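You operate a simulated robot arm through the tools that you are given. There is no shell and no other tool.

You are at the controls of a simulated robot arm. One attempt, no reset.

TASK
Stick two labels on the waiting carton and let it roll down.
Fine: to the end of the lane; feed with the star knob, press the orange plunger, shut the gate again.

It is judged by the outcome, as a careful person would: the job done as asked, and still so three seconds after it is handed in. It fails if anything else is knocked over, pushed out of place, dropped, spilled or broken.

THE ROBOT
A 7-joint arm with a two-finger gripper, fixed in place. Base frame: the origin is on the floor under the middle of its stand, x ahead of it, y to its left, z up; the work surface is at about z = 860. Units: mm, degrees, N and s.
With the tool pointing down near the work surface it reaches from about 340 to 720 mm from the base axis. Its first joint turns from -66.0 to 66.0 degrees. Payload 2.45 kg.
The TCP is the grasp point between the finger pads, 26 mm short of the fingertips. In the tool frame z runs along the fingers and y along their closing line. The gripper opens to 96 mm; its body begins 69 mm behind the TCP.
Orientation is that of the tool frame in the base frame, as [roll, pitch, yaw] about the fixed x, y, z axes, in that order (R = Rz(yaw) Ry(pitch) Rx(roll)). With the fingers straight down and closing along the base's y, the tool's x points along the base's -x, its y along +y and its z along -z.

THE INTERFACE
- The arm moves only by the tool jog_arm. Its argument "series" is a list of rows, each an object (a shift or turn left out is 0, a gripper value left out holds the last) with "dr": the turn, a rotation vector about the tool's x, y, z in degrees, a list of three; "translation": the shift along the tool's x, y, z in mm, a list of three; "claw": the finger opening in mm, from 0 to 96. In form: [{"dr": [wx, wy, wz], "translation": [tx, ty, tz], "claw": claw}, ...]. A call has 1 to 20 rows; each row is the pose to reach, as a shift and turn from the pose commanded when the call began, along the tool's axes at that moment. Rows are played at 5 a second. More than 50 mm and 8.6 degrees between two rows, or a gripper value outside its range, and nothing of the call is played. A pose out of reach is approached as far as the arm can. The call stops where the force on the tool passes 50 N (or 10 N more than at its start, if that is more) or the arm is blocked; 0.2 s more then pass. The fingers move at their own pace (about 50 mm/s each) and stop on an object; they squeeze with about 24 N. The grip force told is the motor's: it shows also when the fingers shut on nothing. Time passes only in rows, and 0.2 s behind the last, so rows that repeat a pose let the fingers close. It gives the time, the measured TCP pose, the force on the tool (base axes), the opening and the grip force at its end, in the units of the frame above (readings bear some noise), with the torque about the TCP (base axes, N m) and any sound that the robot's microphone picked up, and new pictures: "show" is both (left out), scene, wrist or none.
- Cameras (640 x 400 px; columns grow to the right, rows downward): "scene" is fixed at [155.7, -380.7, 1443.5]; the picture's right is [0.86, -0.51, 0.00], its down [-0.19, -0.32, -0.93] and it looks along [0.47, 0.80, -0.37] (base axes); focal length 349 px, centre (320, 200). "wrist" rides on the gripper at [82, 3, -98] in the tool frame; the picture's right is [-0.04, 1.00, 0.00], its down [-0.73, -0.03, -0.68] and it looks along [-0.68, -0.03, 0.73] (tool axes); focal length 256 px, centre (320, 200). There is no depth. A picture from a camera that has moved, and an enlarged one, comes with that camera's place and axes in the base frame and with its lens.
- inspect(camera, box): a new picture of the part [left, top, right, bottom] of that camera's present view, enlarged. It takes no simulated time.
- hand_in(): hands the job in; it is judged then, once.

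Places have to be worked out from the pictures, the camera data and where the tool is seen. Open the gripper and draw the arm clear of the work before you hand the job in, unless the task says otherwise.

The tools are called as name(argument=value, ...) on one line, values as JSON. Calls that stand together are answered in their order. jog_arm: Moves the arm, as the interface text tells. Its arguments: {"type":"object","properties":{"series":{"type":"array","items":{"type":"object","properties":{"dr":{"type":"array","items":{"type":"number"}},"translation":{"type":"array","items":{"type":"number"}},"claw":{"type":"number"}}}},"show":{"type":"string","enum":["both","scene","wrist","none"]}},"required":["series"]} The other tools are called the same way: inspect (camera, box) takes an enlarged picture of a part of a camera's view; hand_in () hands the job in.

At the start:

```text
time: 0.0
position: [385.1, 160.4, 1332.7]
tcp_rot: [179.9, 0.1, 179.9]
force: [-0.3, -0.9, 0.1]
torque: [0.01, 0.02, 0.01]
grip_width: 95.9
grasp_force: 0.1
```

scene: 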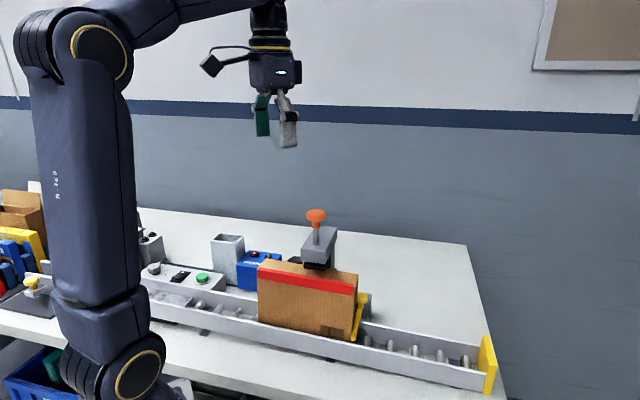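
wrist: 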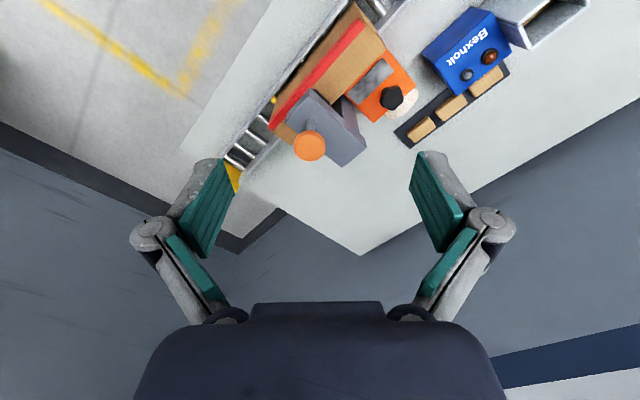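

I start by enlarging the two views to identify the parts: carton, applicator with orange plunger, star knob, gate, and any other devices.

inspect(camera="scene", box=[120, 190, 380, 360])

inspect(camera="scene", box=[320, 190, 520, 400])

inspect(camera="wrist", box=[220, 0, 520, 190])

inspect(camera="scene", box=[0, 170, 200, 400])

```text
2.35 times, centred on (250, 275) of scene
camera zoom: at [155.7, -380.7, 1443.5], right [0.86, -0.51, 0.0], down [-0.19, -0.32, -0.93], along [0.47, 0.8, -0.37], focal length 822 px, centre (485, 24)
```

zoom: 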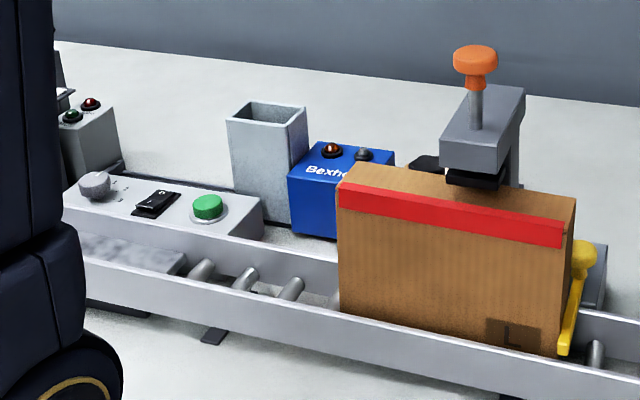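

```text
1.90 times, centred on (420, 295) of scene
camera zoom: at [155.7, -380.7, 1443.5], right [0.86, -0.51, 0.0], down [-0.19, -0.32, -0.93], along [0.47, 0.8, -0.37], focal length 665 px, centre (130, 19)
```

zoom: 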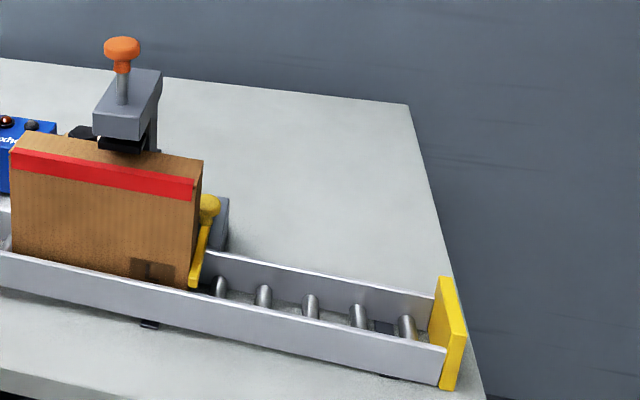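

```text
2.11 times, centred on (370, 95) of wrist
camera zoom: at [304.7, 163.5, 1431.6], right [0.04, 1.0, 0.0], down [0.73, -0.03, 0.68], along [0.68, -0.03, -0.73], focal length 539 px, centre (215, 421)
```

zoom: 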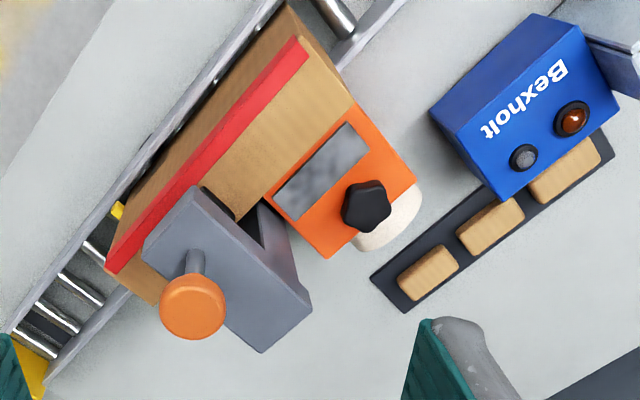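

```text
1.74 times, centred on (100, 285) of scene
camera zoom: at [155.7, -380.7, 1443.5], right [0.86, -0.51, 0.0], down [-0.19, -0.32, -0.93], along [0.47, 0.8, -0.37], focal length 607 px, centre (703, 52)
```

zoom: 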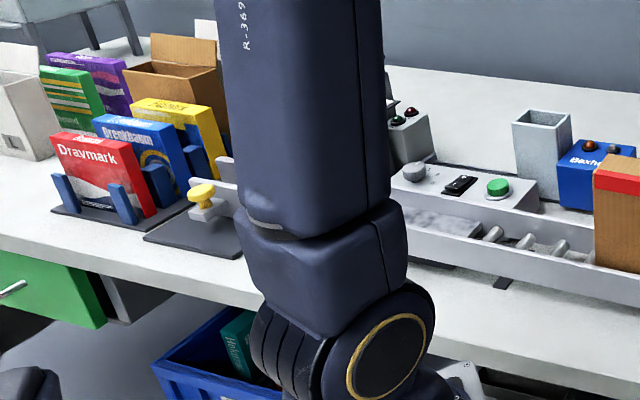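

The lane runs diagonally (about 45° to x/−y); I estimate the orange plunger at about (455,145,1177), the star knob at about (475,275,1003) and the gate handle at around (540,100,970). I move the wrist camera (staying high) to see the gate more clearly.

jog_arm(series=[{"translation": [-30, -40, 0]}, {"translation": [-50, -80, 0]}, {"translation": [-70, -120, 0]}, {"translation": [-90, -160, 0]}, {"translation": [-90, -160, 0]}], show="both")

```text
time: 1.2
position: [477.5, -0.2, 1332.4]
tcp_rot: [-179.9, 0.0, -180.0]
force: [0.9, 0.2, -0.4]
torque: [-0.02, 0.02, 0.03]
grip_width: 95.9
grasp_force: 0.1
camera wrist: at [397.4, 3.3, 1431.4], right [0.04, 1.0, 0.0], down [0.73, -0.03, 0.68], along [0.68, -0.03, -0.73], focal length 256 px, centre (320, 200)
```

scene: 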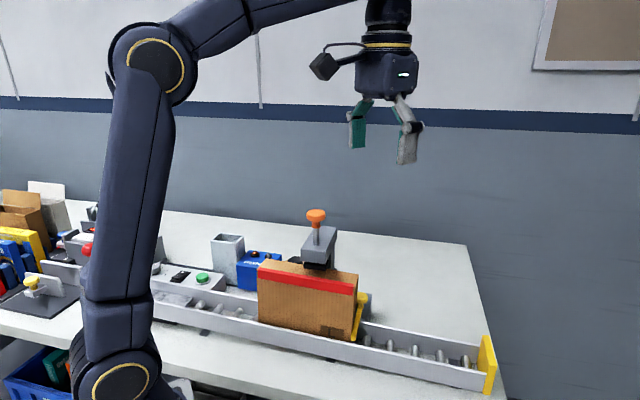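
wrist: 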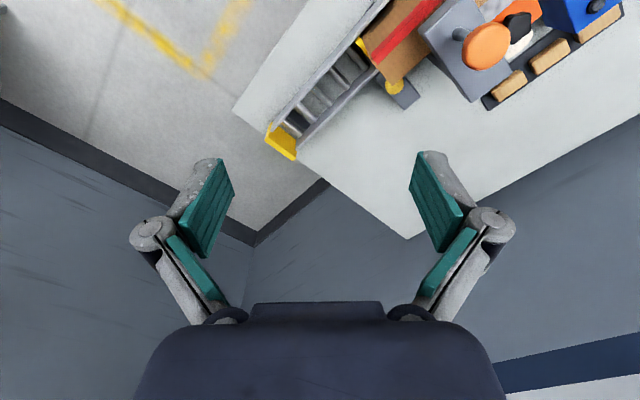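

inspect(camera="wrist", box=[240, 0, 560, 170])

inspect(camera="scene", box=[300, 200, 400, 360])

```text
2.00 times, centred on (400, 85) of wrist
camera zoom: at [397.4, 3.3, 1431.4], right [0.04, 1.0, 0.0], down [0.73, -0.03, 0.68], along [0.68, -0.03, -0.73], focal length 512 px, centre (160, 430)
```

zoom: 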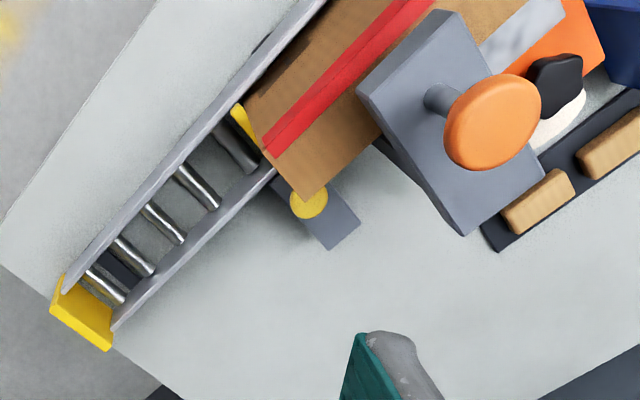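

```text
2.50 times, centred on (350, 280) of scene
camera zoom: at [155.7, -380.7, 1443.5], right [0.86, -0.51, 0.0], down [-0.19, -0.32, -0.93], along [0.47, 0.8, -0.37], focal length 873 px, centre (245, 0)
```

zoom: 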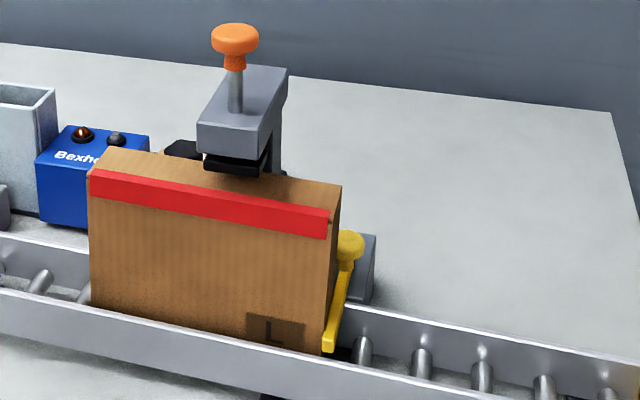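

The gate looks like a yellow bar across the lane at u≈305 with a ball handle near (560,125,963) over a grey post behind the rail. I'll turn the wrist 90° and come around the downstream end so the camera looks at the gate's front side.

jog_arm(series=[{"translation": [-10, -5, 11], "dr": [0, 0, -7.5]}, {"translation": [-20, -10, 22], "dr": [0, 0, -15]}, {"translation": [-30, -15, 33], "dr": [0, 0, -22.5]}, {"translation": [-40, -20, 44], "dr": [0, 0, -30]}, {"translation": [-50, -25, 55], "dr": [0, 0, -37.5]}, {"translation": [-60, -30, 66], "dr": [0, 0, -45]}, {"translation": [-70, -35, 77], "dr": [0, 0, -52.5]}, {"translation": [-80, -40, 88], "dr": [0, 0, -60]}, {"translation": [-90, -45, 99], "dr": [0, 0, -67.5]}, {"translation": [-100, -50, 110], "dr": [0, 0, -75]}, {"translation": [-110, -55, 120], "dr": [0, 0, -82.5]}, {"translation": [-120, -60, 130], "dr": [0, 0, -90]}, {"translation": [-120, -60, 130], "dr": [0, 0, -90]}], show="both")

```text
time: 4.0
position: [594.5, -60.6, 1200.9]
tcp_rot: [179.9, 0.0, -89.9]
force: [-0.3, -0.3, -0.5]
torque: [-0.01, -0.01, -0.01]
grip_width: 95.9
grasp_force: 0.1
camera wrist: at [591.7, -142.1, 1300.2], right [-1.0, 0.04, 0.0], down [0.03, 0.73, 0.68], along [0.03, 0.68, -0.73], focal length 256 px, centre (320, 200)
```

scene: 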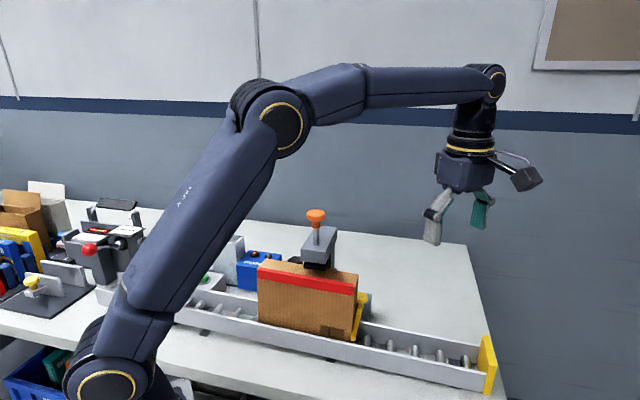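
wrist: 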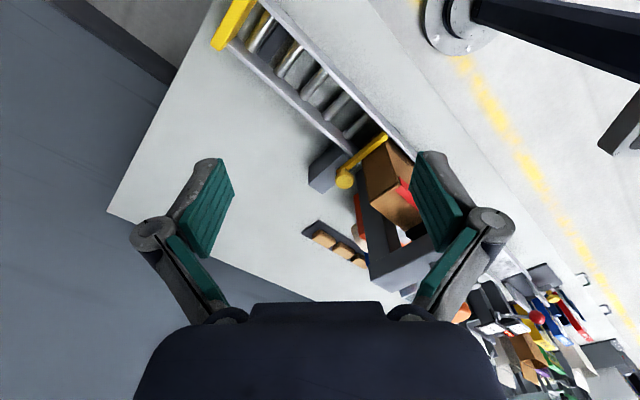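

inspect(camera="wrist", box=[290, 110, 450, 290])

inspect(camera="scene", box=[0, 180, 180, 330])

```text
2.22 times, centred on (370, 200) of wrist
camera zoom: at [591.7, -142.1, 1300.2], right [-1.0, 0.04, 0.0], down [0.03, 0.73, 0.68], along [0.03, 0.68, -0.73], focal length 569 px, centre (209, 200)
```

zoom: 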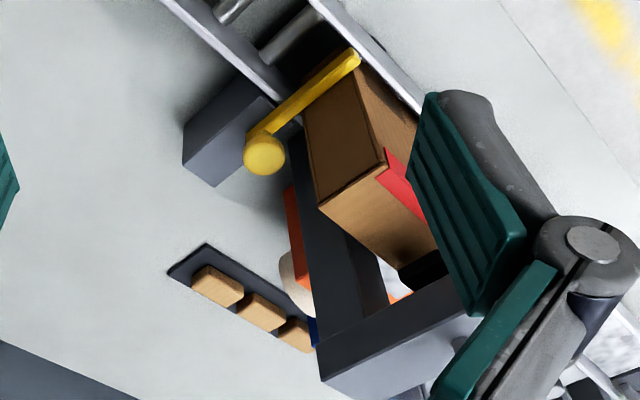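

```text
2.67 times, centred on (90, 255) of scene
camera zoom: at [155.7, -380.7, 1443.5], right [0.86, -0.51, 0.0], down [-0.19, -0.32, -0.93], along [0.47, 0.8, -0.37], focal length 931 px, centre (933, 53)
```

zoom: 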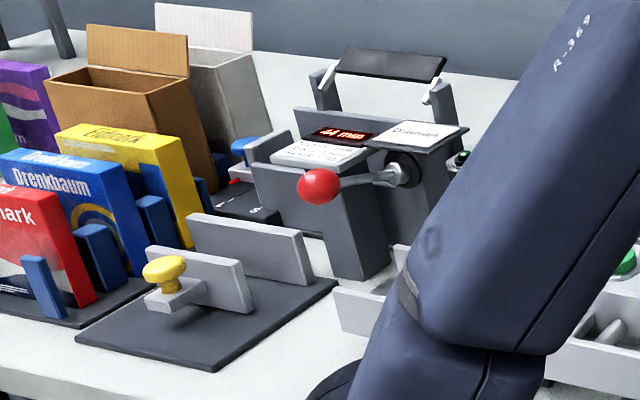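

The gate bar spans the lane from about (496,75,905) toward the ball handle at (561,126,963). I'll lower the camera closer to see how the handle is attached.

jog_arm(series=[{"translation": [-15, 0, 30]}, {"translation": [-30, 0, 60]}, {"translation": [-45, 0, 90]}, {"translation": [-60, 0, 110]}, {"translation": [-60, 0, 110]}], show="wrist")

inspect(camera="wrist", box=[240, 90, 440, 250])

```text
time: 5.2
position: [593.9, -0.8, 1093.5]
tcp_rot: [179.9, 0.0, -90.0]
force: [-0.1, 0.2, -0.9]
torque: [-0.02, 0.03, -0.02]
grip_width: 96.1
grasp_force: 0.1
camera wrist: at [592.3, -82.6, 1191.5], right [-1.0, 0.04, 0.0], down [0.03, 0.73, 0.68], along [0.03, 0.68, -0.73], focal length 256 px, centre (320, 200)
```

wrist: 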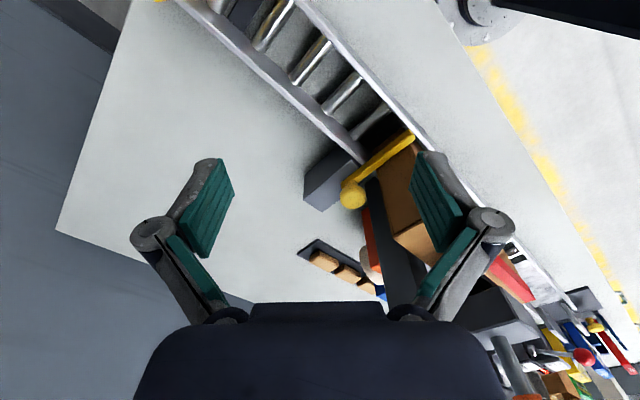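

```text
2.50 times, centred on (340, 170) of wrist
camera zoom: at [592.3, -82.6, 1191.5], right [-1.0, 0.04, 0.0], down [0.03, 0.73, 0.68], along [0.03, 0.68, -0.73], focal length 640 px, centre (270, 275)
```

zoom: 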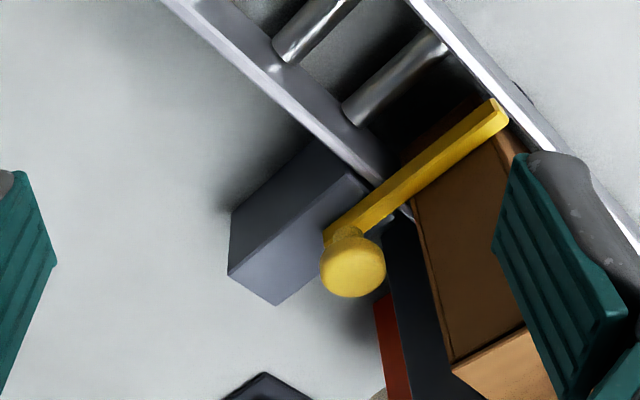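

The gate bar seems guided by a block that extends about 65 mm outward behind the knob (n≈460–552), so it is probably a sliding gate pulled outward along +n; the knob is at about (561,127,957). Next I raise, go back to the original yaw and look at the star knob from closer.

jog_arm(series=[{"translation": [0, 0, -48]}, {"translation": [0, 0, -96]}, {"translation": [0, 0, -144]}, {"translation": [0, 0, -190]}, {"translation": [-21.75, 13.7, -190], "dr": [0, 0, 7.5]}, {"translation": [-43.5, 27.3, -190], "dr": [0, 0, 15]}, {"translation": [-65.2, 41, -190], "dr": [0, 0, 22.5]}, {"translation": [-87, 54.7, -190], "dr": [0, 0, 30]}, {"translation": [-108.7, 68.3, -190], "dr": [0, 0, 37.5]}, {"translation": [-130.5, 82, -190], "dr": [0, 0, 45]}, {"translation": [-152.2, 95.7, -190], "dr": [0, 0, 52.5]}, {"translation": [-174, 109.3, -190], "dr": [0, 0, 60]}, {"translation": [-195.7, 123, -190], "dr": [0, 0, 67.5]}, {"translation": [-217.5, 136.7, -190], "dr": [0, 0, 75]}, {"translation": [-239.2, 150.3, -190], "dr": [0, 0, 82.5]}, {"translation": [-261, 164, -190], "dr": [0, 0, 90]}, {"translation": [-261, 164, -150], "dr": [0, 0, 90]}, {"translation": [-261, 164, -150], "dr": [0, 0, 90]}], show="both")

inspect(camera="wrist", box=[220, 20, 460, 170])

```text
time: 9.0
position: [430.5, 262.4, 1242.4]
tcp_rot: [180.0, 0.0, 179.9]
force: [1.1, -0.1, -0.4]
torque: [0.0, 0.03, -0.01]
grip_width: 96.1
grasp_force: 0.0
camera wrist: at [349.9, 266.1, 1341.5], right [0.04, 1.0, 0.0], down [0.73, -0.03, 0.68], along [0.68, -0.03, -0.73], focal length 256 px, centre (320, 200)
```

scene: 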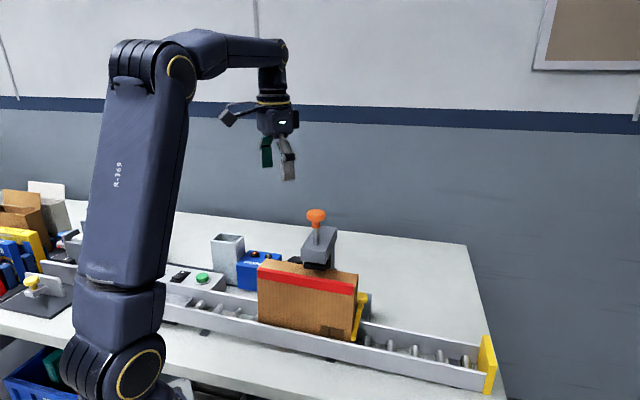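
wrist: 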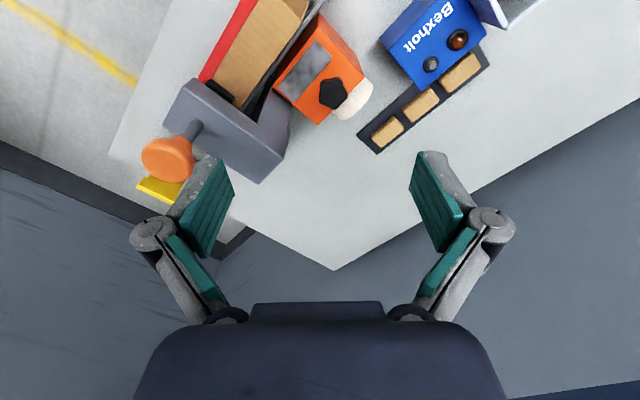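

```text
2.67 times, centred on (340, 95) of wrist
camera zoom: at [349.9, 266.1, 1341.5], right [0.04, 1.0, 0.0], down [0.73, -0.03, 0.68], along [0.68, -0.03, -0.73], focal length 683 px, centre (267, 480)
```

zoom: 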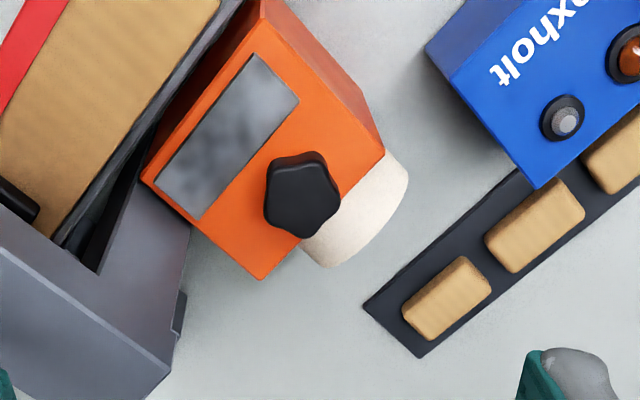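

The star knob is a five-lobed knob with a vertical axis on the orange box's top (about (477,276), top z≈1006). I zoom in on the window, the knob and the applicator head for indicators or feed direction marks.

inspect(camera="wrist", box=[265, 30, 365, 130])

inspect(camera="scene", box=[290, 200, 350, 280])

inspect(camera="wrist", box=[130, 0, 300, 210])

```text
4.00 times, centred on (315, 80) of wrist
camera zoom: at [349.9, 266.1, 1341.5], right [0.04, 1.0, 0.0], down [0.73, -0.03, 0.68], along [0.68, -0.03, -0.73], focal length 1024 px, centre (340, 680)
```

zoom: 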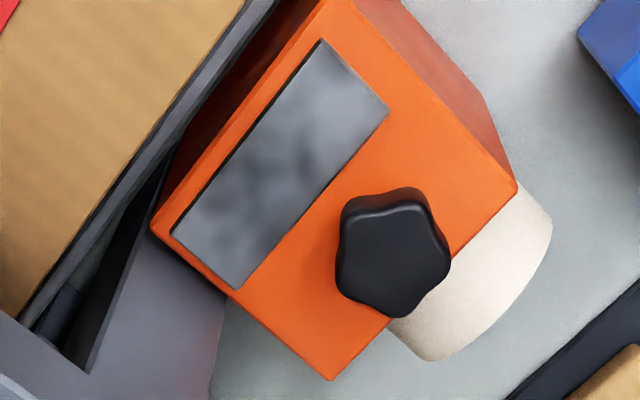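

```text
5.00 times, centred on (320, 240) of scene
camera zoom: at [155.7, -380.7, 1443.5], right [0.86, -0.51, 0.0], down [-0.19, -0.32, -0.93], along [0.47, 0.8, -0.37], focal length 1746 px, centre (320, 0)
```

zoom: 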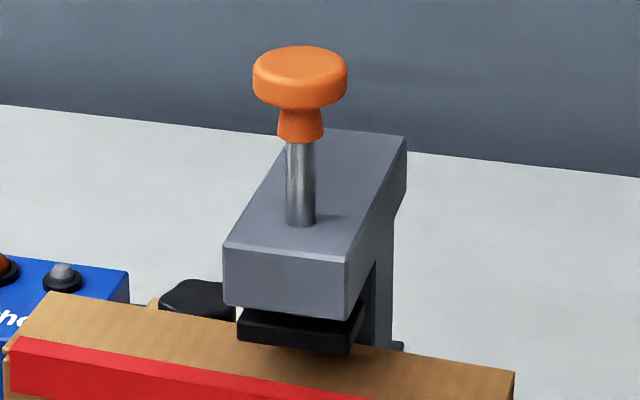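

```text
1.90 times, centred on (215, 105) of wrist
camera zoom: at [349.9, 266.1, 1341.5], right [0.04, 1.0, 0.0], down [0.73, -0.03, 0.68], along [0.68, -0.03, -0.73], focal length 488 px, centre (520, 381)
```

zoom: 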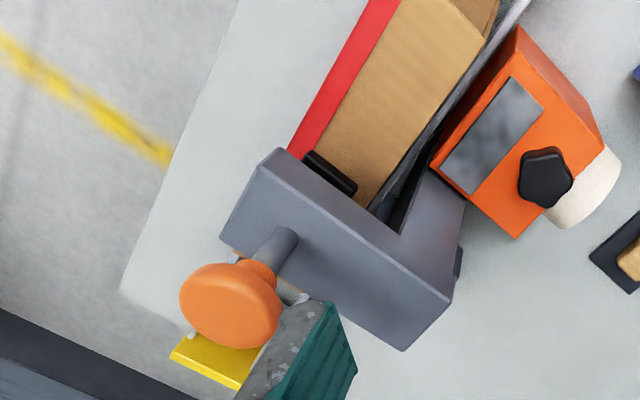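

Knob centre triangulates to about (479,277) with its top around z 995–1006; the applicator column is just downstream of it (u≈197–250). I rotate the gripper so the camera points upstream and fingers close across the lane direction, narrow the opening to 64, and hover above the knob to refine.

jog_arm(series=[{"translation": [-8, 2.4, 10], "dr": [0, 0, 7.5], "claw": 64}, {"translation": [-16, 4.9, 20], "dr": [0, 0, 15]}, {"translation": [-24, 7.3, 40], "dr": [0, 0, 22.5]}, {"translation": [-32, 9.7, 60], "dr": [0, 0, 30]}, {"translation": [-40, 12, 80], "dr": [0, 0, 37.5]}, {"translation": [-48.5, 14.6, 100], "dr": [0, 0, 45]}, {"translation": [-48.5, 14.6, 122], "dr": [0, 0, 45]}, {"translation": [-48.5, 14.6, 122], "dr": [0, 0, 45]}], show="both")

inspect(camera="wrist", box=[220, 60, 420, 220])

```text
time: 10.8
position: [481.2, 274.8, 1122.1]
tcp_rot: [-180.0, 0.0, 135.0]
force: [-0.4, -0.7, 0.2]
torque: [0.02, -0.02, -0.04]
grip_width: 64.1
grasp_force: 0.0
camera wrist: at [427.0, 336.3, 1220.1], right [0.74, 0.68, 0.0], down [0.5, -0.54, 0.68], along [0.46, -0.5, -0.73], focal length 256 px, centre (320, 200)
```

scene: 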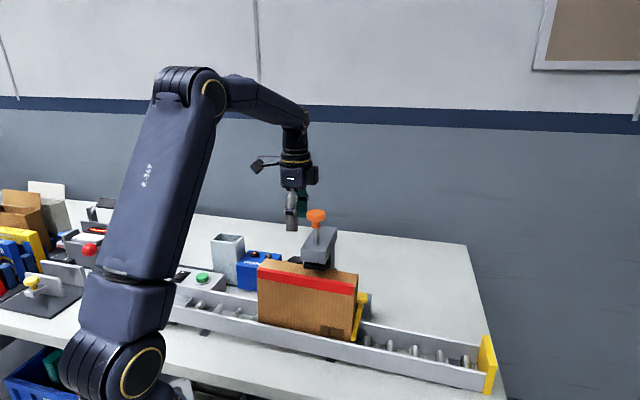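
wrist: 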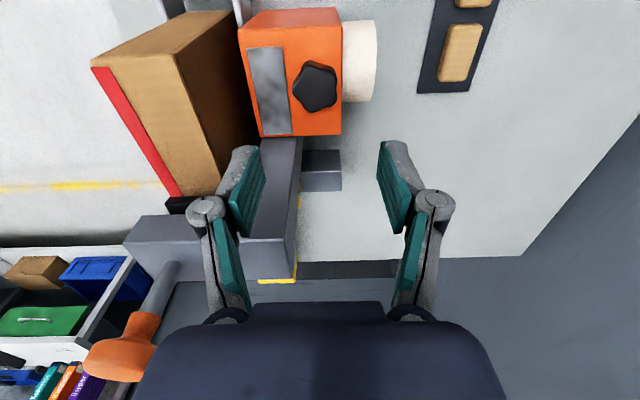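

```text
2.50 times, centred on (320, 140) of wrist
camera zoom: at [427.0, 336.3, 1220.1], right [0.74, 0.68, 0.0], down [0.5, -0.54, 0.68], along [0.46, -0.5, -0.73], focal length 640 px, centre (320, 350)
```

zoom: 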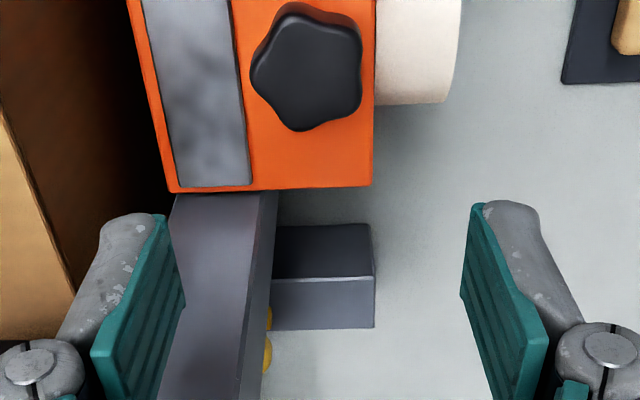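

The knob's top centre now triangulates to about (475.7,276.4,1003), with the box top at z≈982. With the current orientation one lobe faces the left finger and a valley the right finger, good for gripping. I descend partway, centring over the knob, and recheck.

jog_arm(series=[{"translation": [2.5, -1.4, 20]}, {"translation": [5, -2.8, 40]}, {"translation": [5, -2.8, 60]}, {"translation": [5, -2.8, 76]}, {"translation": [5, -2.8, 76]}], show="wrist")

inspect(camera="wrist", box=[220, 60, 420, 220])

```text
time: 12.0
position: [475.8, 276.5, 1043.6]
tcp_rot: [-180.0, 0.0, 135.0]
force: [-0.3, -0.5, -0.1]
torque: [0.0, -0.01, 0.0]
grip_width: 64.2
grasp_force: 0.0
camera wrist: at [422.3, 336.9, 1142.1], right [0.73, 0.68, 0.0], down [0.5, -0.54, 0.68], along [0.46, -0.5, -0.73], focal length 256 px, centre (320, 200)
```

wrist: 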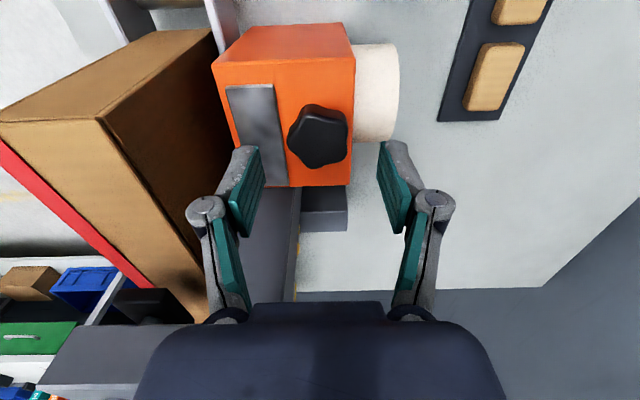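

```text
2.50 times, centred on (320, 140) of wrist
camera zoom: at [422.3, 336.9, 1142.1], right [0.73, 0.68, 0.0], down [0.5, -0.54, 0.68], along [0.46, -0.5, -0.73], focal length 640 px, centre (320, 350)
```

zoom: 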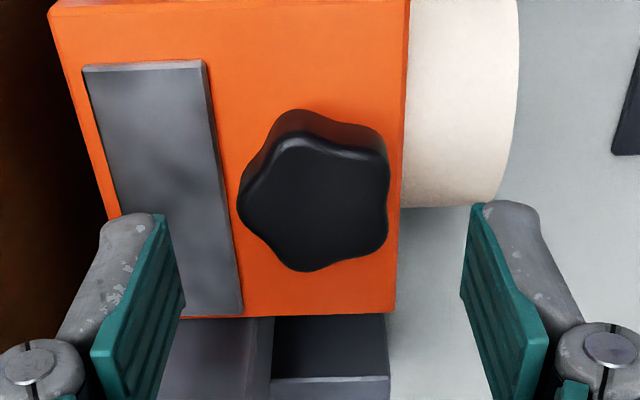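

Knob is centred under the gripper (≈1 mm). I descend to TCP z≈1017 (fingertips ~9 mm above the box top) and close on the knob.

jog_arm(series=[{"translation": [1, -0.5, 9]}, {"translation": [1, -0.5, 18]}, {"translation": [1, -0.5, 26]}, {"translation": [1, -0.5, 26]}], show="wrist")

inspect(camera="wrist", box=[220, 60, 420, 220])

```text
time: 13.0
position: [472.6, 276.1, 1017.3]
tcp_rot: [180.0, 0.1, 134.9]
force: [-0.1, 0.3, -0.3]
torque: [0.02, 0.01, -0.02]
grip_width: 63.9
grasp_force: 0.3
camera wrist: at [419.4, 337.5, 1116.2], right [0.73, 0.68, 0.0], down [0.5, -0.54, 0.68], along [0.46, -0.5, -0.73], focal length 256 px, centre (320, 200)
```

wrist: 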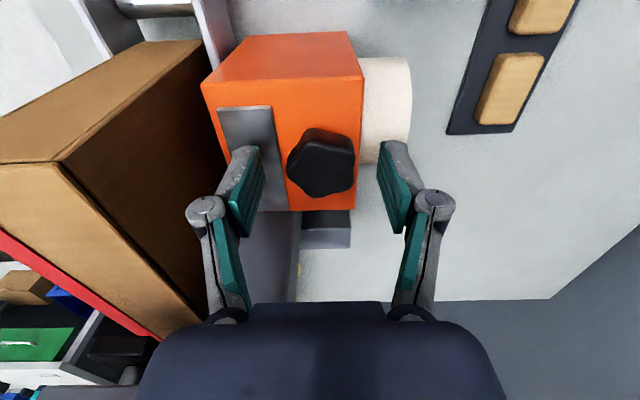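

```text
2.50 times, centred on (320, 140) of wrist
camera zoom: at [419.4, 337.5, 1116.2], right [0.73, 0.68, 0.0], down [0.5, -0.54, 0.68], along [0.46, -0.5, -0.73], focal length 640 px, centre (320, 350)
```

zoom: 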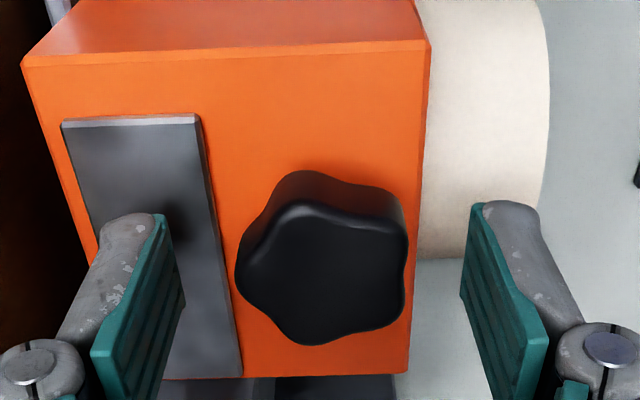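

Knob top is ~15 mm below the TCP, so the fingertips overlap it by ~11 mm while clearing the box. Closing the gripper on the star knob.

jog_arm(series=[{"translation": [0, 0, 1.5], "claw": 50}, {"translation": [0, 0, 1.5], "claw": 40}, {"translation": [0, 0, 1.5], "claw": 30}, {"translation": [0, 0, 1.5], "claw": 28}, {"translation": [0, 0, 1.5], "claw": 28}], show="wrist")

inspect(camera="wrist", box=[220, 60, 420, 220])

```text
time: 14.2
position: [473.4, 277.9, 1016.4]
tcp_rot: [179.7, 0.1, 135.0]
force: [11.7, 10.3, -5.2]
torque: [0.38, -0.41, 0.0]
grip_width: 35.7
grasp_force: 45.1
camera wrist: at [419.7, 338.1, 1115.2], right [0.73, 0.68, 0.0], down [0.5, -0.54, 0.68], along [0.46, -0.5, -0.73], focal length 256 px, centre (320, 200)
```

wrist: 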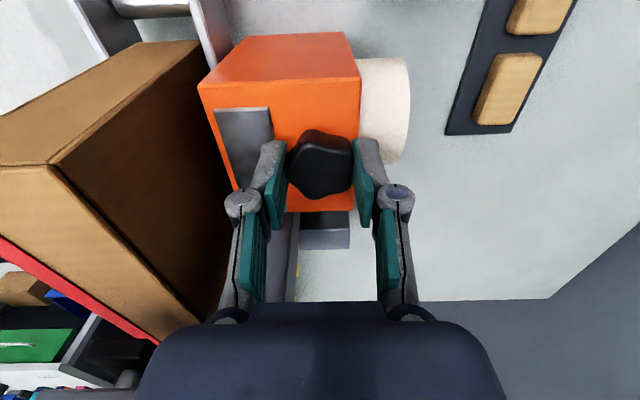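

```text
2.50 times, centred on (320, 140) of wrist
camera zoom: at [419.7, 338.1, 1115.2], right [0.73, 0.68, 0.0], down [0.5, -0.54, 0.68], along [0.46, -0.5, -0.73], focal length 640 px, centre (320, 350)
```

zoom: 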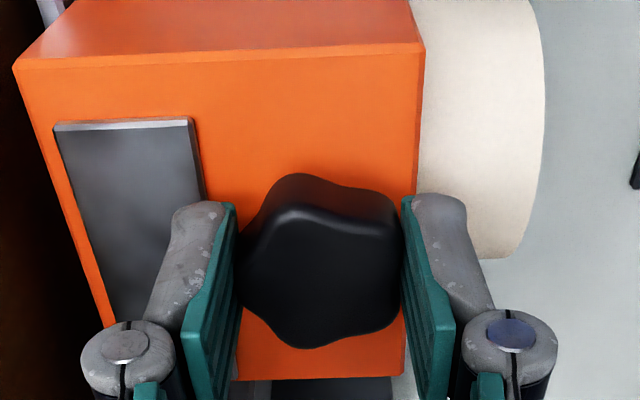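

The grip holds (35.7 mm), with ~15 N sideways force, so I recentre by ~1.8 mm and then try turning the knob clockwise (seen from above) by 30° while monitoring torque and sounds.

jog_arm(series=[{"translation": [0, 1.8, 0]}, {"translation": [0.25, 1.82, 0], "dr": [0, 0, 7.5]}, {"translation": [0.49, 1.86, 0], "dr": [0, 0, 15]}, {"translation": [0.73, 1.94, 0], "dr": [0, 0, 22.5]}, {"translation": [0.95, 2.05, 0], "dr": [0, 0, 30]}, {"translation": [0.95, 2.05, 0], "dr": [0, 0, 30]}], show="wrist")

inspect(camera="wrist", box=[220, 60, 420, 220])

```text
time: 15.6
position: [474.5, 278.4, 1017.5]
tcp_rot: [-179.9, 0.1, 104.9]
force: [9.1, -3.8, -17.0]
torque: [0.49, -0.27, 0.05]
grip_width: 35.6
grasp_force: 44.8
camera wrist: at [458.3, 358.7, 1115.2], right [0.98, 0.22, 0.0], down [0.16, -0.71, 0.68], along [0.15, -0.66, -0.73], focal length 256 px, centre (320, 200)
```

wrist: 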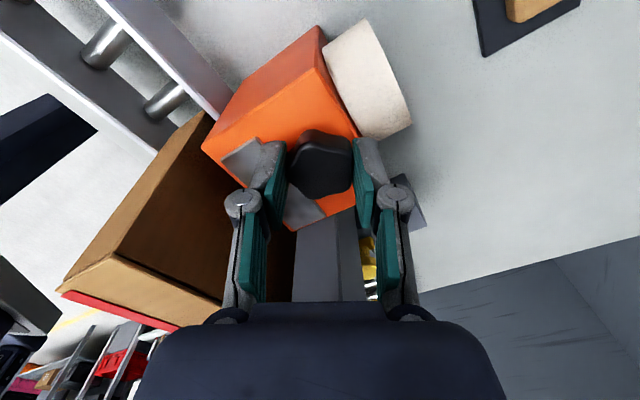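

```text
2.50 times, centred on (320, 140) of wrist
camera zoom: at [458.3, 358.7, 1115.2], right [0.98, 0.22, 0.0], down [0.16, -0.71, 0.68], along [0.15, -0.66, -0.73], focal length 640 px, centre (320, 350)
```

zoom: 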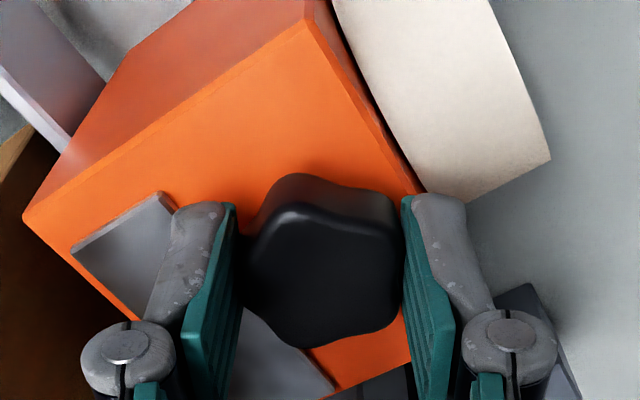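

The knob turned along with the gripper with little torque and no sound yet. I continue another 42° clockwise (total 72°), rotating about the knob axis.

jog_arm(series=[{"translation": [0.23, 0.01, 0], "dr": [0, 0, 7]}, {"translation": [0.46, 0.06, 0], "dr": [0, 0, 14]}, {"translation": [0.68, 0.13, 0], "dr": [0, 0, 21]}, {"translation": [0.89, 0.22, 0], "dr": [0, 0, 28]}, {"translation": [1.09, 0.34, 0], "dr": [0, 0, 35]}, {"translation": [1.27, 0.49, 0], "dr": [0, 0, 42]}, {"translation": [1.27, 0.49, 0], "dr": [0, 0, 42]}], show="both")

inspect(camera="wrist", box=[200, 60, 420, 240])

inspect(camera="scene", box=[230, 200, 390, 300])

```text
time: 17.2
position: [475.6, 279.0, 1016.5]
tcp_rot: [-179.9, 0.4, 62.9]
force: [10.8, -18.9, -23.3]
torque: [0.12, -0.45, 0.07]
grip_width: 35.5
grasp_force: 45.1
camera wrist: at [517.1, 350.4, 1115.2], right [0.87, -0.49, 0.0], down [-0.36, -0.64, 0.68], along [-0.33, -0.59, -0.73], focal length 256 px, centre (320, 200)
```

scene: 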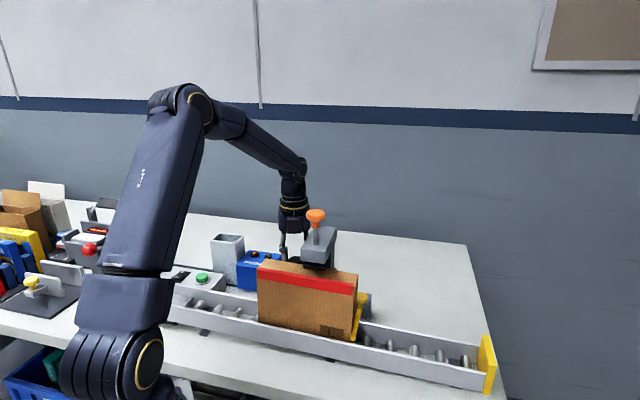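
wrist: 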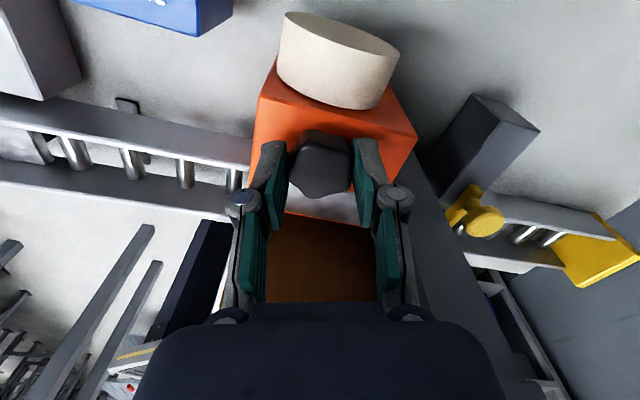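

```text
2.22 times, centred on (310, 150) of wrist
camera zoom: at [517.1, 350.4, 1115.2], right [0.87, -0.49, 0.0], down [-0.36, -0.64, 0.68], along [-0.33, -0.59, -0.73], focal length 569 px, centre (342, 311)
```

zoom: 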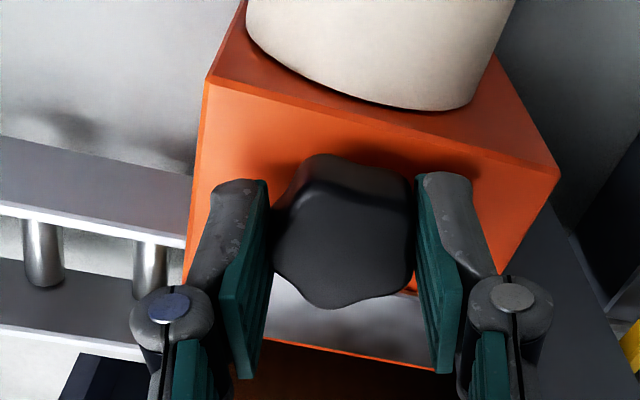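

```text
4.00 times, centred on (310, 250) of scene
camera zoom: at [156.3, -381.0, 1443.3], right [0.86, -0.51, 0.0], down [-0.19, -0.32, -0.93], along [0.47, 0.8, -0.37], focal length 1397 px, centre (360, 0)
```

zoom: 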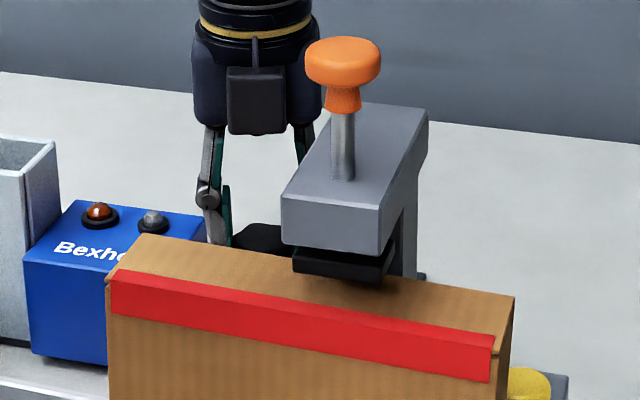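

Turned 72° with the knob following; no sound yet, and lateral/vertical load is building, so I relieve the offset and continue a further 28° (to about 100°), watching for a click or window change.

jog_arm(series=[{"translation": [-1, 1.7, 1.5]}, {"translation": [-0.8, 1.75, 1.5], "dr": [0, 0, 7]}, {"translation": [-0.5, 1.8, 1.5], "dr": [0, 0, 14]}, {"translation": [-0.3, 1.85, 1.5], "dr": [0, 0, 21]}, {"translation": [-0.1, 1.9, 1.5], "dr": [0, 0, 28]}, {"translation": [-0.1, 1.9, 1.5], "dr": [0, 0, 28]}], show="both")

inspect(camera="wrist", box=[200, 60, 420, 240])

inspect(camera="scene", box=[230, 200, 390, 300])

```text
time: 18.6
position: [476.5, 277.6, 1016.5]
tcp_rot: [179.7, -0.1, 34.8]
force: [3.5, -21.8, 9.9]
torque: [-0.82, 0.29, 0.03]
grip_width: 35.4
grasp_force: 45.3
camera wrist: at [545.7, 322.8, 1115.7], right [0.54, -0.84, 0.0], down [-0.62, -0.39, 0.68], along [-0.57, -0.37, -0.74], focal length 256 px, centre (320, 200)
```

scene: 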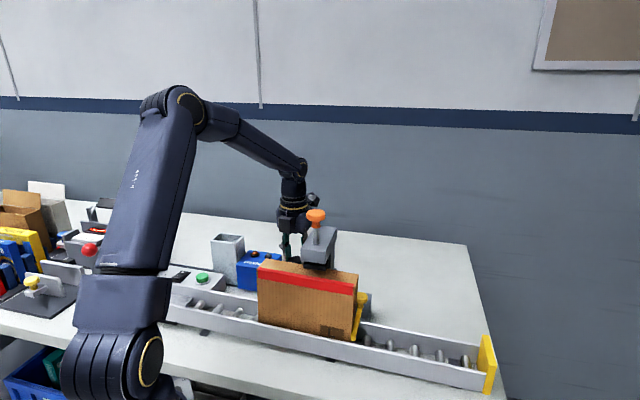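
wrist: 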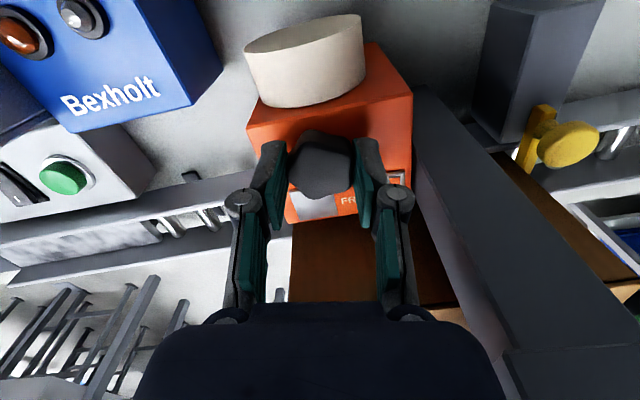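

```text
2.22 times, centred on (310, 150) of wrist
camera zoom: at [545.7, 322.8, 1115.7], right [0.54, -0.84, 0.0], down [-0.62, -0.39, 0.68], along [-0.57, -0.37, -0.74], focal length 569 px, centre (342, 311)
```

zoom: 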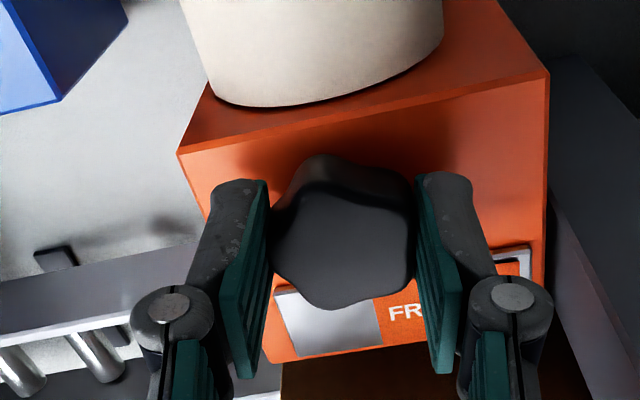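

```text
4.00 times, centred on (310, 250) of scene
camera zoom: at [155.7, -381.3, 1443.3], right [0.86, -0.51, 0.0], down [-0.19, -0.32, -0.93], along [0.47, 0.8, -0.37], focal length 1397 px, centre (360, 0)
```

zoom: 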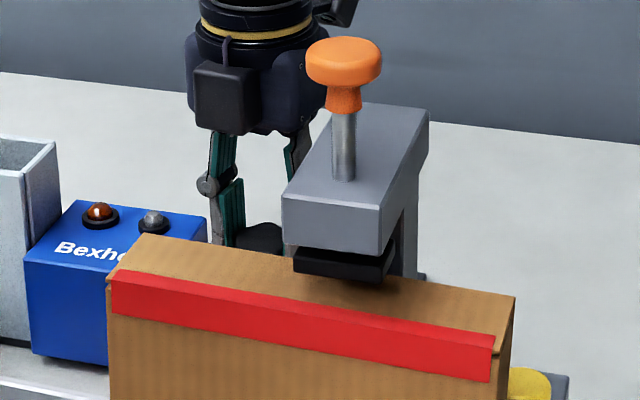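

Turning clockwise has brought an orange label ("FR…") into the window — the feed works in this direction. I zoom in on the window to see how far it has advanced.

inspect(camera="wrist", box=[280, 150, 420, 240])

```text
4.44 times, centred on (350, 195) of wrist
camera zoom: at [545.7, 322.8, 1115.7], right [0.54, -0.84, 0.0], down [-0.62, -0.39, 0.68], along [-0.57, -0.37, -0.74], focal length 1138 px, centre (187, 222)
```

zoom: 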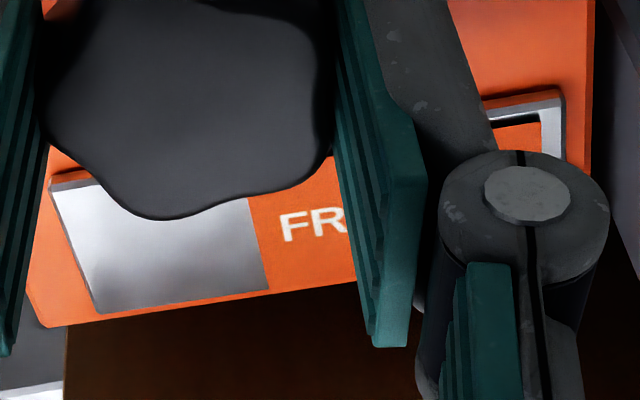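

The label covers the downstream part of the window. I release gently (only to 46 mm, given the column nearby), lift straight up, and rotate back to the upstream-facing yaw to view the window unobstructed.

jog_arm(series=[{"claw": 40}, {"claw": 46}, {"claw": 46}, {"translation": [0, 0, -10], "claw": 46}, {"translation": [0, 0, -30]}, {"translation": [0, 0, -60]}, {"translation": [0, 0, -95]}, {"translation": [0, 0, -130]}, {"translation": [0, 0, -130]}], show="wrist")

inspect(camera="wrist", box=[230, 20, 430, 180])

```text
time: 20.6
position: [477.4, 278.8, 1149.7]
tcp_rot: [179.9, 0.0, 34.9]
force: [-0.2, 0.5, -0.4]
torque: [0.02, 0.03, 0.01]
grip_width: 46.0
grasp_force: 0.2
camera wrist: at [546.6, 323.0, 1247.0], right [0.54, -0.84, 0.0], down [-0.62, -0.4, 0.68], along [-0.57, -0.37, -0.73], focal length 256 px, centre (320, 200)
```

wrist: 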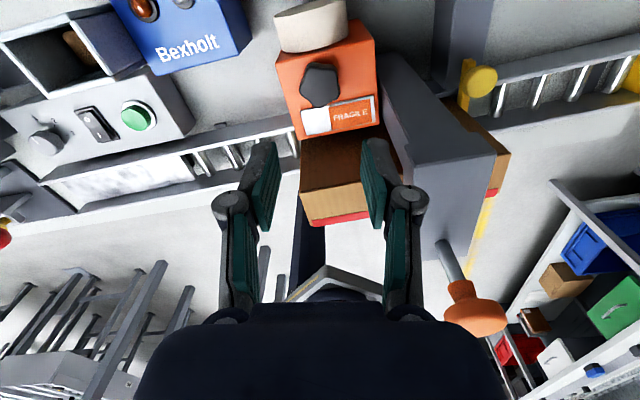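

```text
2.50 times, centred on (330, 100) of wrist
camera zoom: at [546.6, 323.0, 1247.0], right [0.54, -0.84, 0.0], down [-0.62, -0.4, 0.68], along [-0.57, -0.37, -0.73], focal length 640 px, centre (295, 450)
```

zoom: 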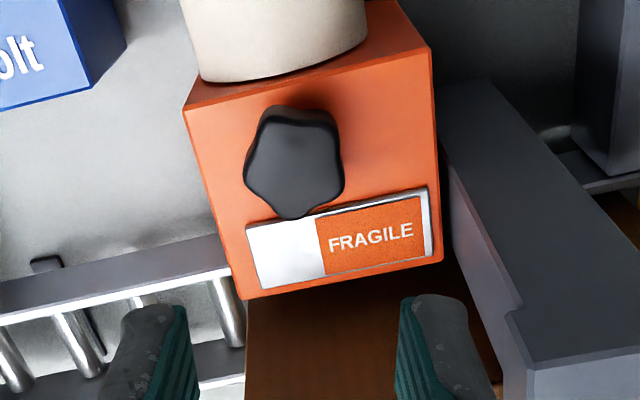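

The window now shows a complete "FRAGILE" label, ready to apply. Next I rise, close the fingers, and move over the orange plunger (cap centre ≈(456.5,145), top z≈1177), turning the wrist back as I go.

jog_arm(series=[{"translation": [0, 0, -40], "claw": 30}, {"translation": [0, 0, -80], "claw": 0}, {"translation": [0, 0, -120]}, {"translation": [-7.2, 7.5, -120], "dr": [0, 0, -7.7]}, {"translation": [-14.4, 15, -120], "dr": [0, 0, -15.4]}, {"translation": [-21.6, 22.6, -120], "dr": [0, 0, -23.1]}, {"translation": [-28.8, 30.1, -120], "dr": [0, 0, -30.8]}, {"translation": [-36, 37.6, -120], "dr": [0, 0, -38.5]}, {"translation": [-43.2, 45.1, -120], "dr": [0, 0, -46.2]}, {"translation": [-50.4, 52.7, -120], "dr": [0, 0, -53.9]}, {"translation": [-57.7, 60.2, -120], "dr": [0, 0, -61.6]}, {"translation": [-64.9, 67.7, -120], "dr": [0, 0, -69.3]}, {"translation": [-72.1, 75.2, -120], "dr": [0, 0, -77]}, {"translation": [-79.3, 82.8, -120], "dr": [0, 0, -84.7]}, {"translation": [-86.5, 90.3, -120], "dr": [0, 0, -92.4]}, {"translation": [-93.7, 97.8, -120], "dr": [0, 0, -100]}, {"translation": [-93.7, 97.8, -120], "dr": [0, 0, -100]}], show="both")

inspect(camera="wrist", box=[220, 40, 420, 200])

```text
time: 24.2
position: [455.3, 146.6, 1266.2]
tcp_rot: [180.0, 0.0, 135.0]
force: [-0.4, 0.1, -1.4]
torque: [-0.01, 0.02, 0.01]
grip_width: 0.2
grasp_force: 23.6
camera wrist: at [401.0, 206.5, 1364.5], right [0.73, 0.68, 0.0], down [0.5, -0.54, 0.68], along [0.46, -0.5, -0.73], focal length 256 px, centre (320, 200)
```

scene: 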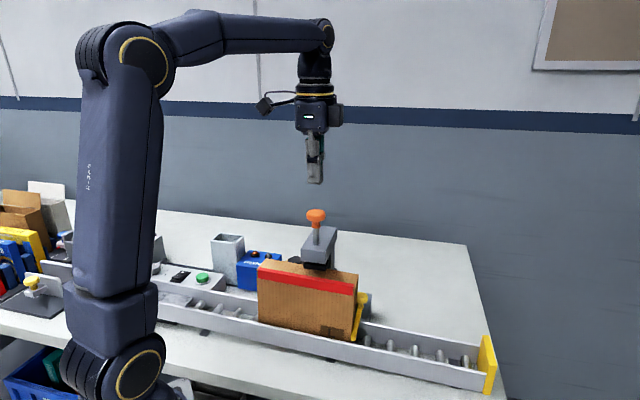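
wrist: 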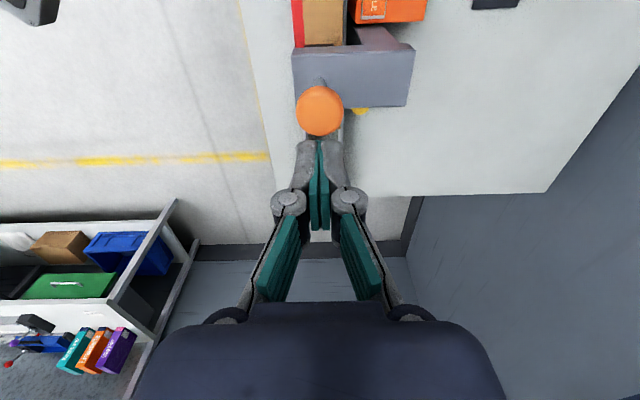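

```text
2.50 times, centred on (320, 120) of wrist
camera zoom: at [401.0, 206.5, 1364.5], right [0.73, 0.68, 0.0], down [0.5, -0.54, 0.68], along [0.46, -0.5, -0.73], focal length 640 px, centre (320, 400)
```

zoom: 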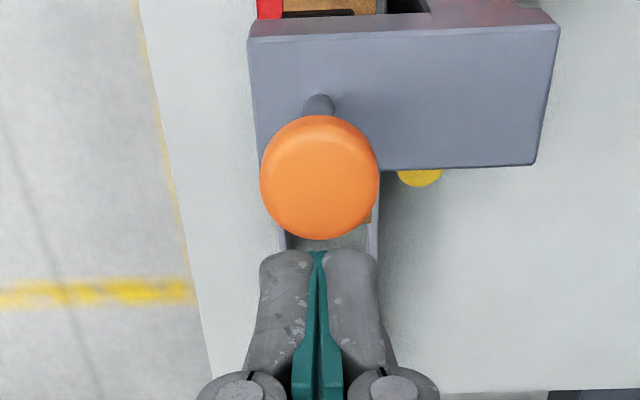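

Cap is centred under the closed fingertips with its top at z≈1177.6, so contact should be at TCP z≈1203.6. I descend and press in small steps, letting the force stop protect.

jog_arm(series=[{"translation": [0, 0, 25]}, {"translation": [0, 0, 50]}, {"translation": [0, 0, 57]}, {"translation": [0, 0, 60]}, {"translation": [0, 0, 63]}, {"translation": [0, 0, 66]}, {"translation": [0, 0, 69]}, {"translation": [0, 0, 72]}], show="both")

inspect(camera="scene", box=[270, 160, 370, 290])

```text
time: 26.0
position: [454.9, 145.6, 1193.9]
tcp_rot: [-180.0, -0.1, 134.9]
force: [0.0, 0.1, 3.1]
torque: [0.02, 0.03, 0.04]
grip_width: 5.9
grasp_force: 28.3
heard: click
camera wrist: at [400.7, 206.2, 1292.2], right [0.73, 0.68, 0.0], down [0.5, -0.54, 0.68], along [0.46, -0.5, -0.73], focal length 256 px, centre (320, 200)
```

scene: 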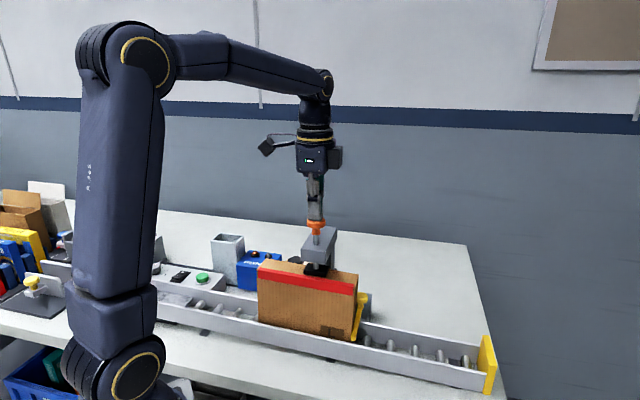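
wrist: 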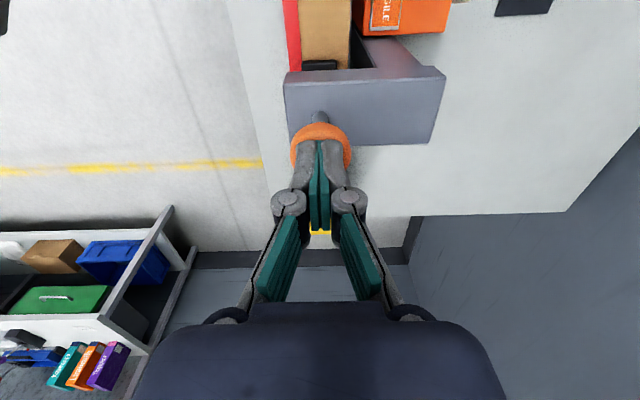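

```text
3.08 times, centred on (320, 225) of scene
camera zoom: at [155.6, -380.6, 1443.5], right [0.86, -0.51, 0.0], down [-0.19, -0.32, -0.93], along [0.47, 0.8, -0.37], focal length 1075 px, centre (320, 123)
```

zoom: 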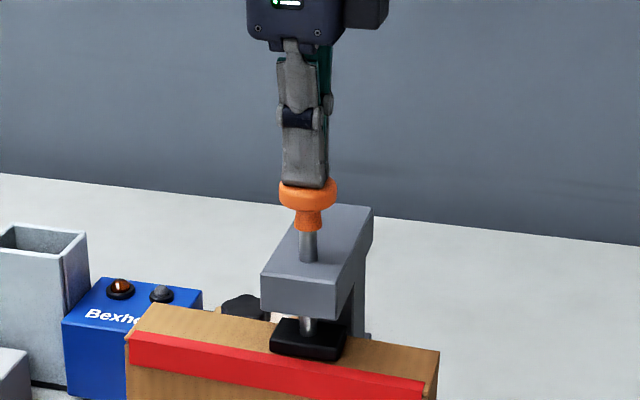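

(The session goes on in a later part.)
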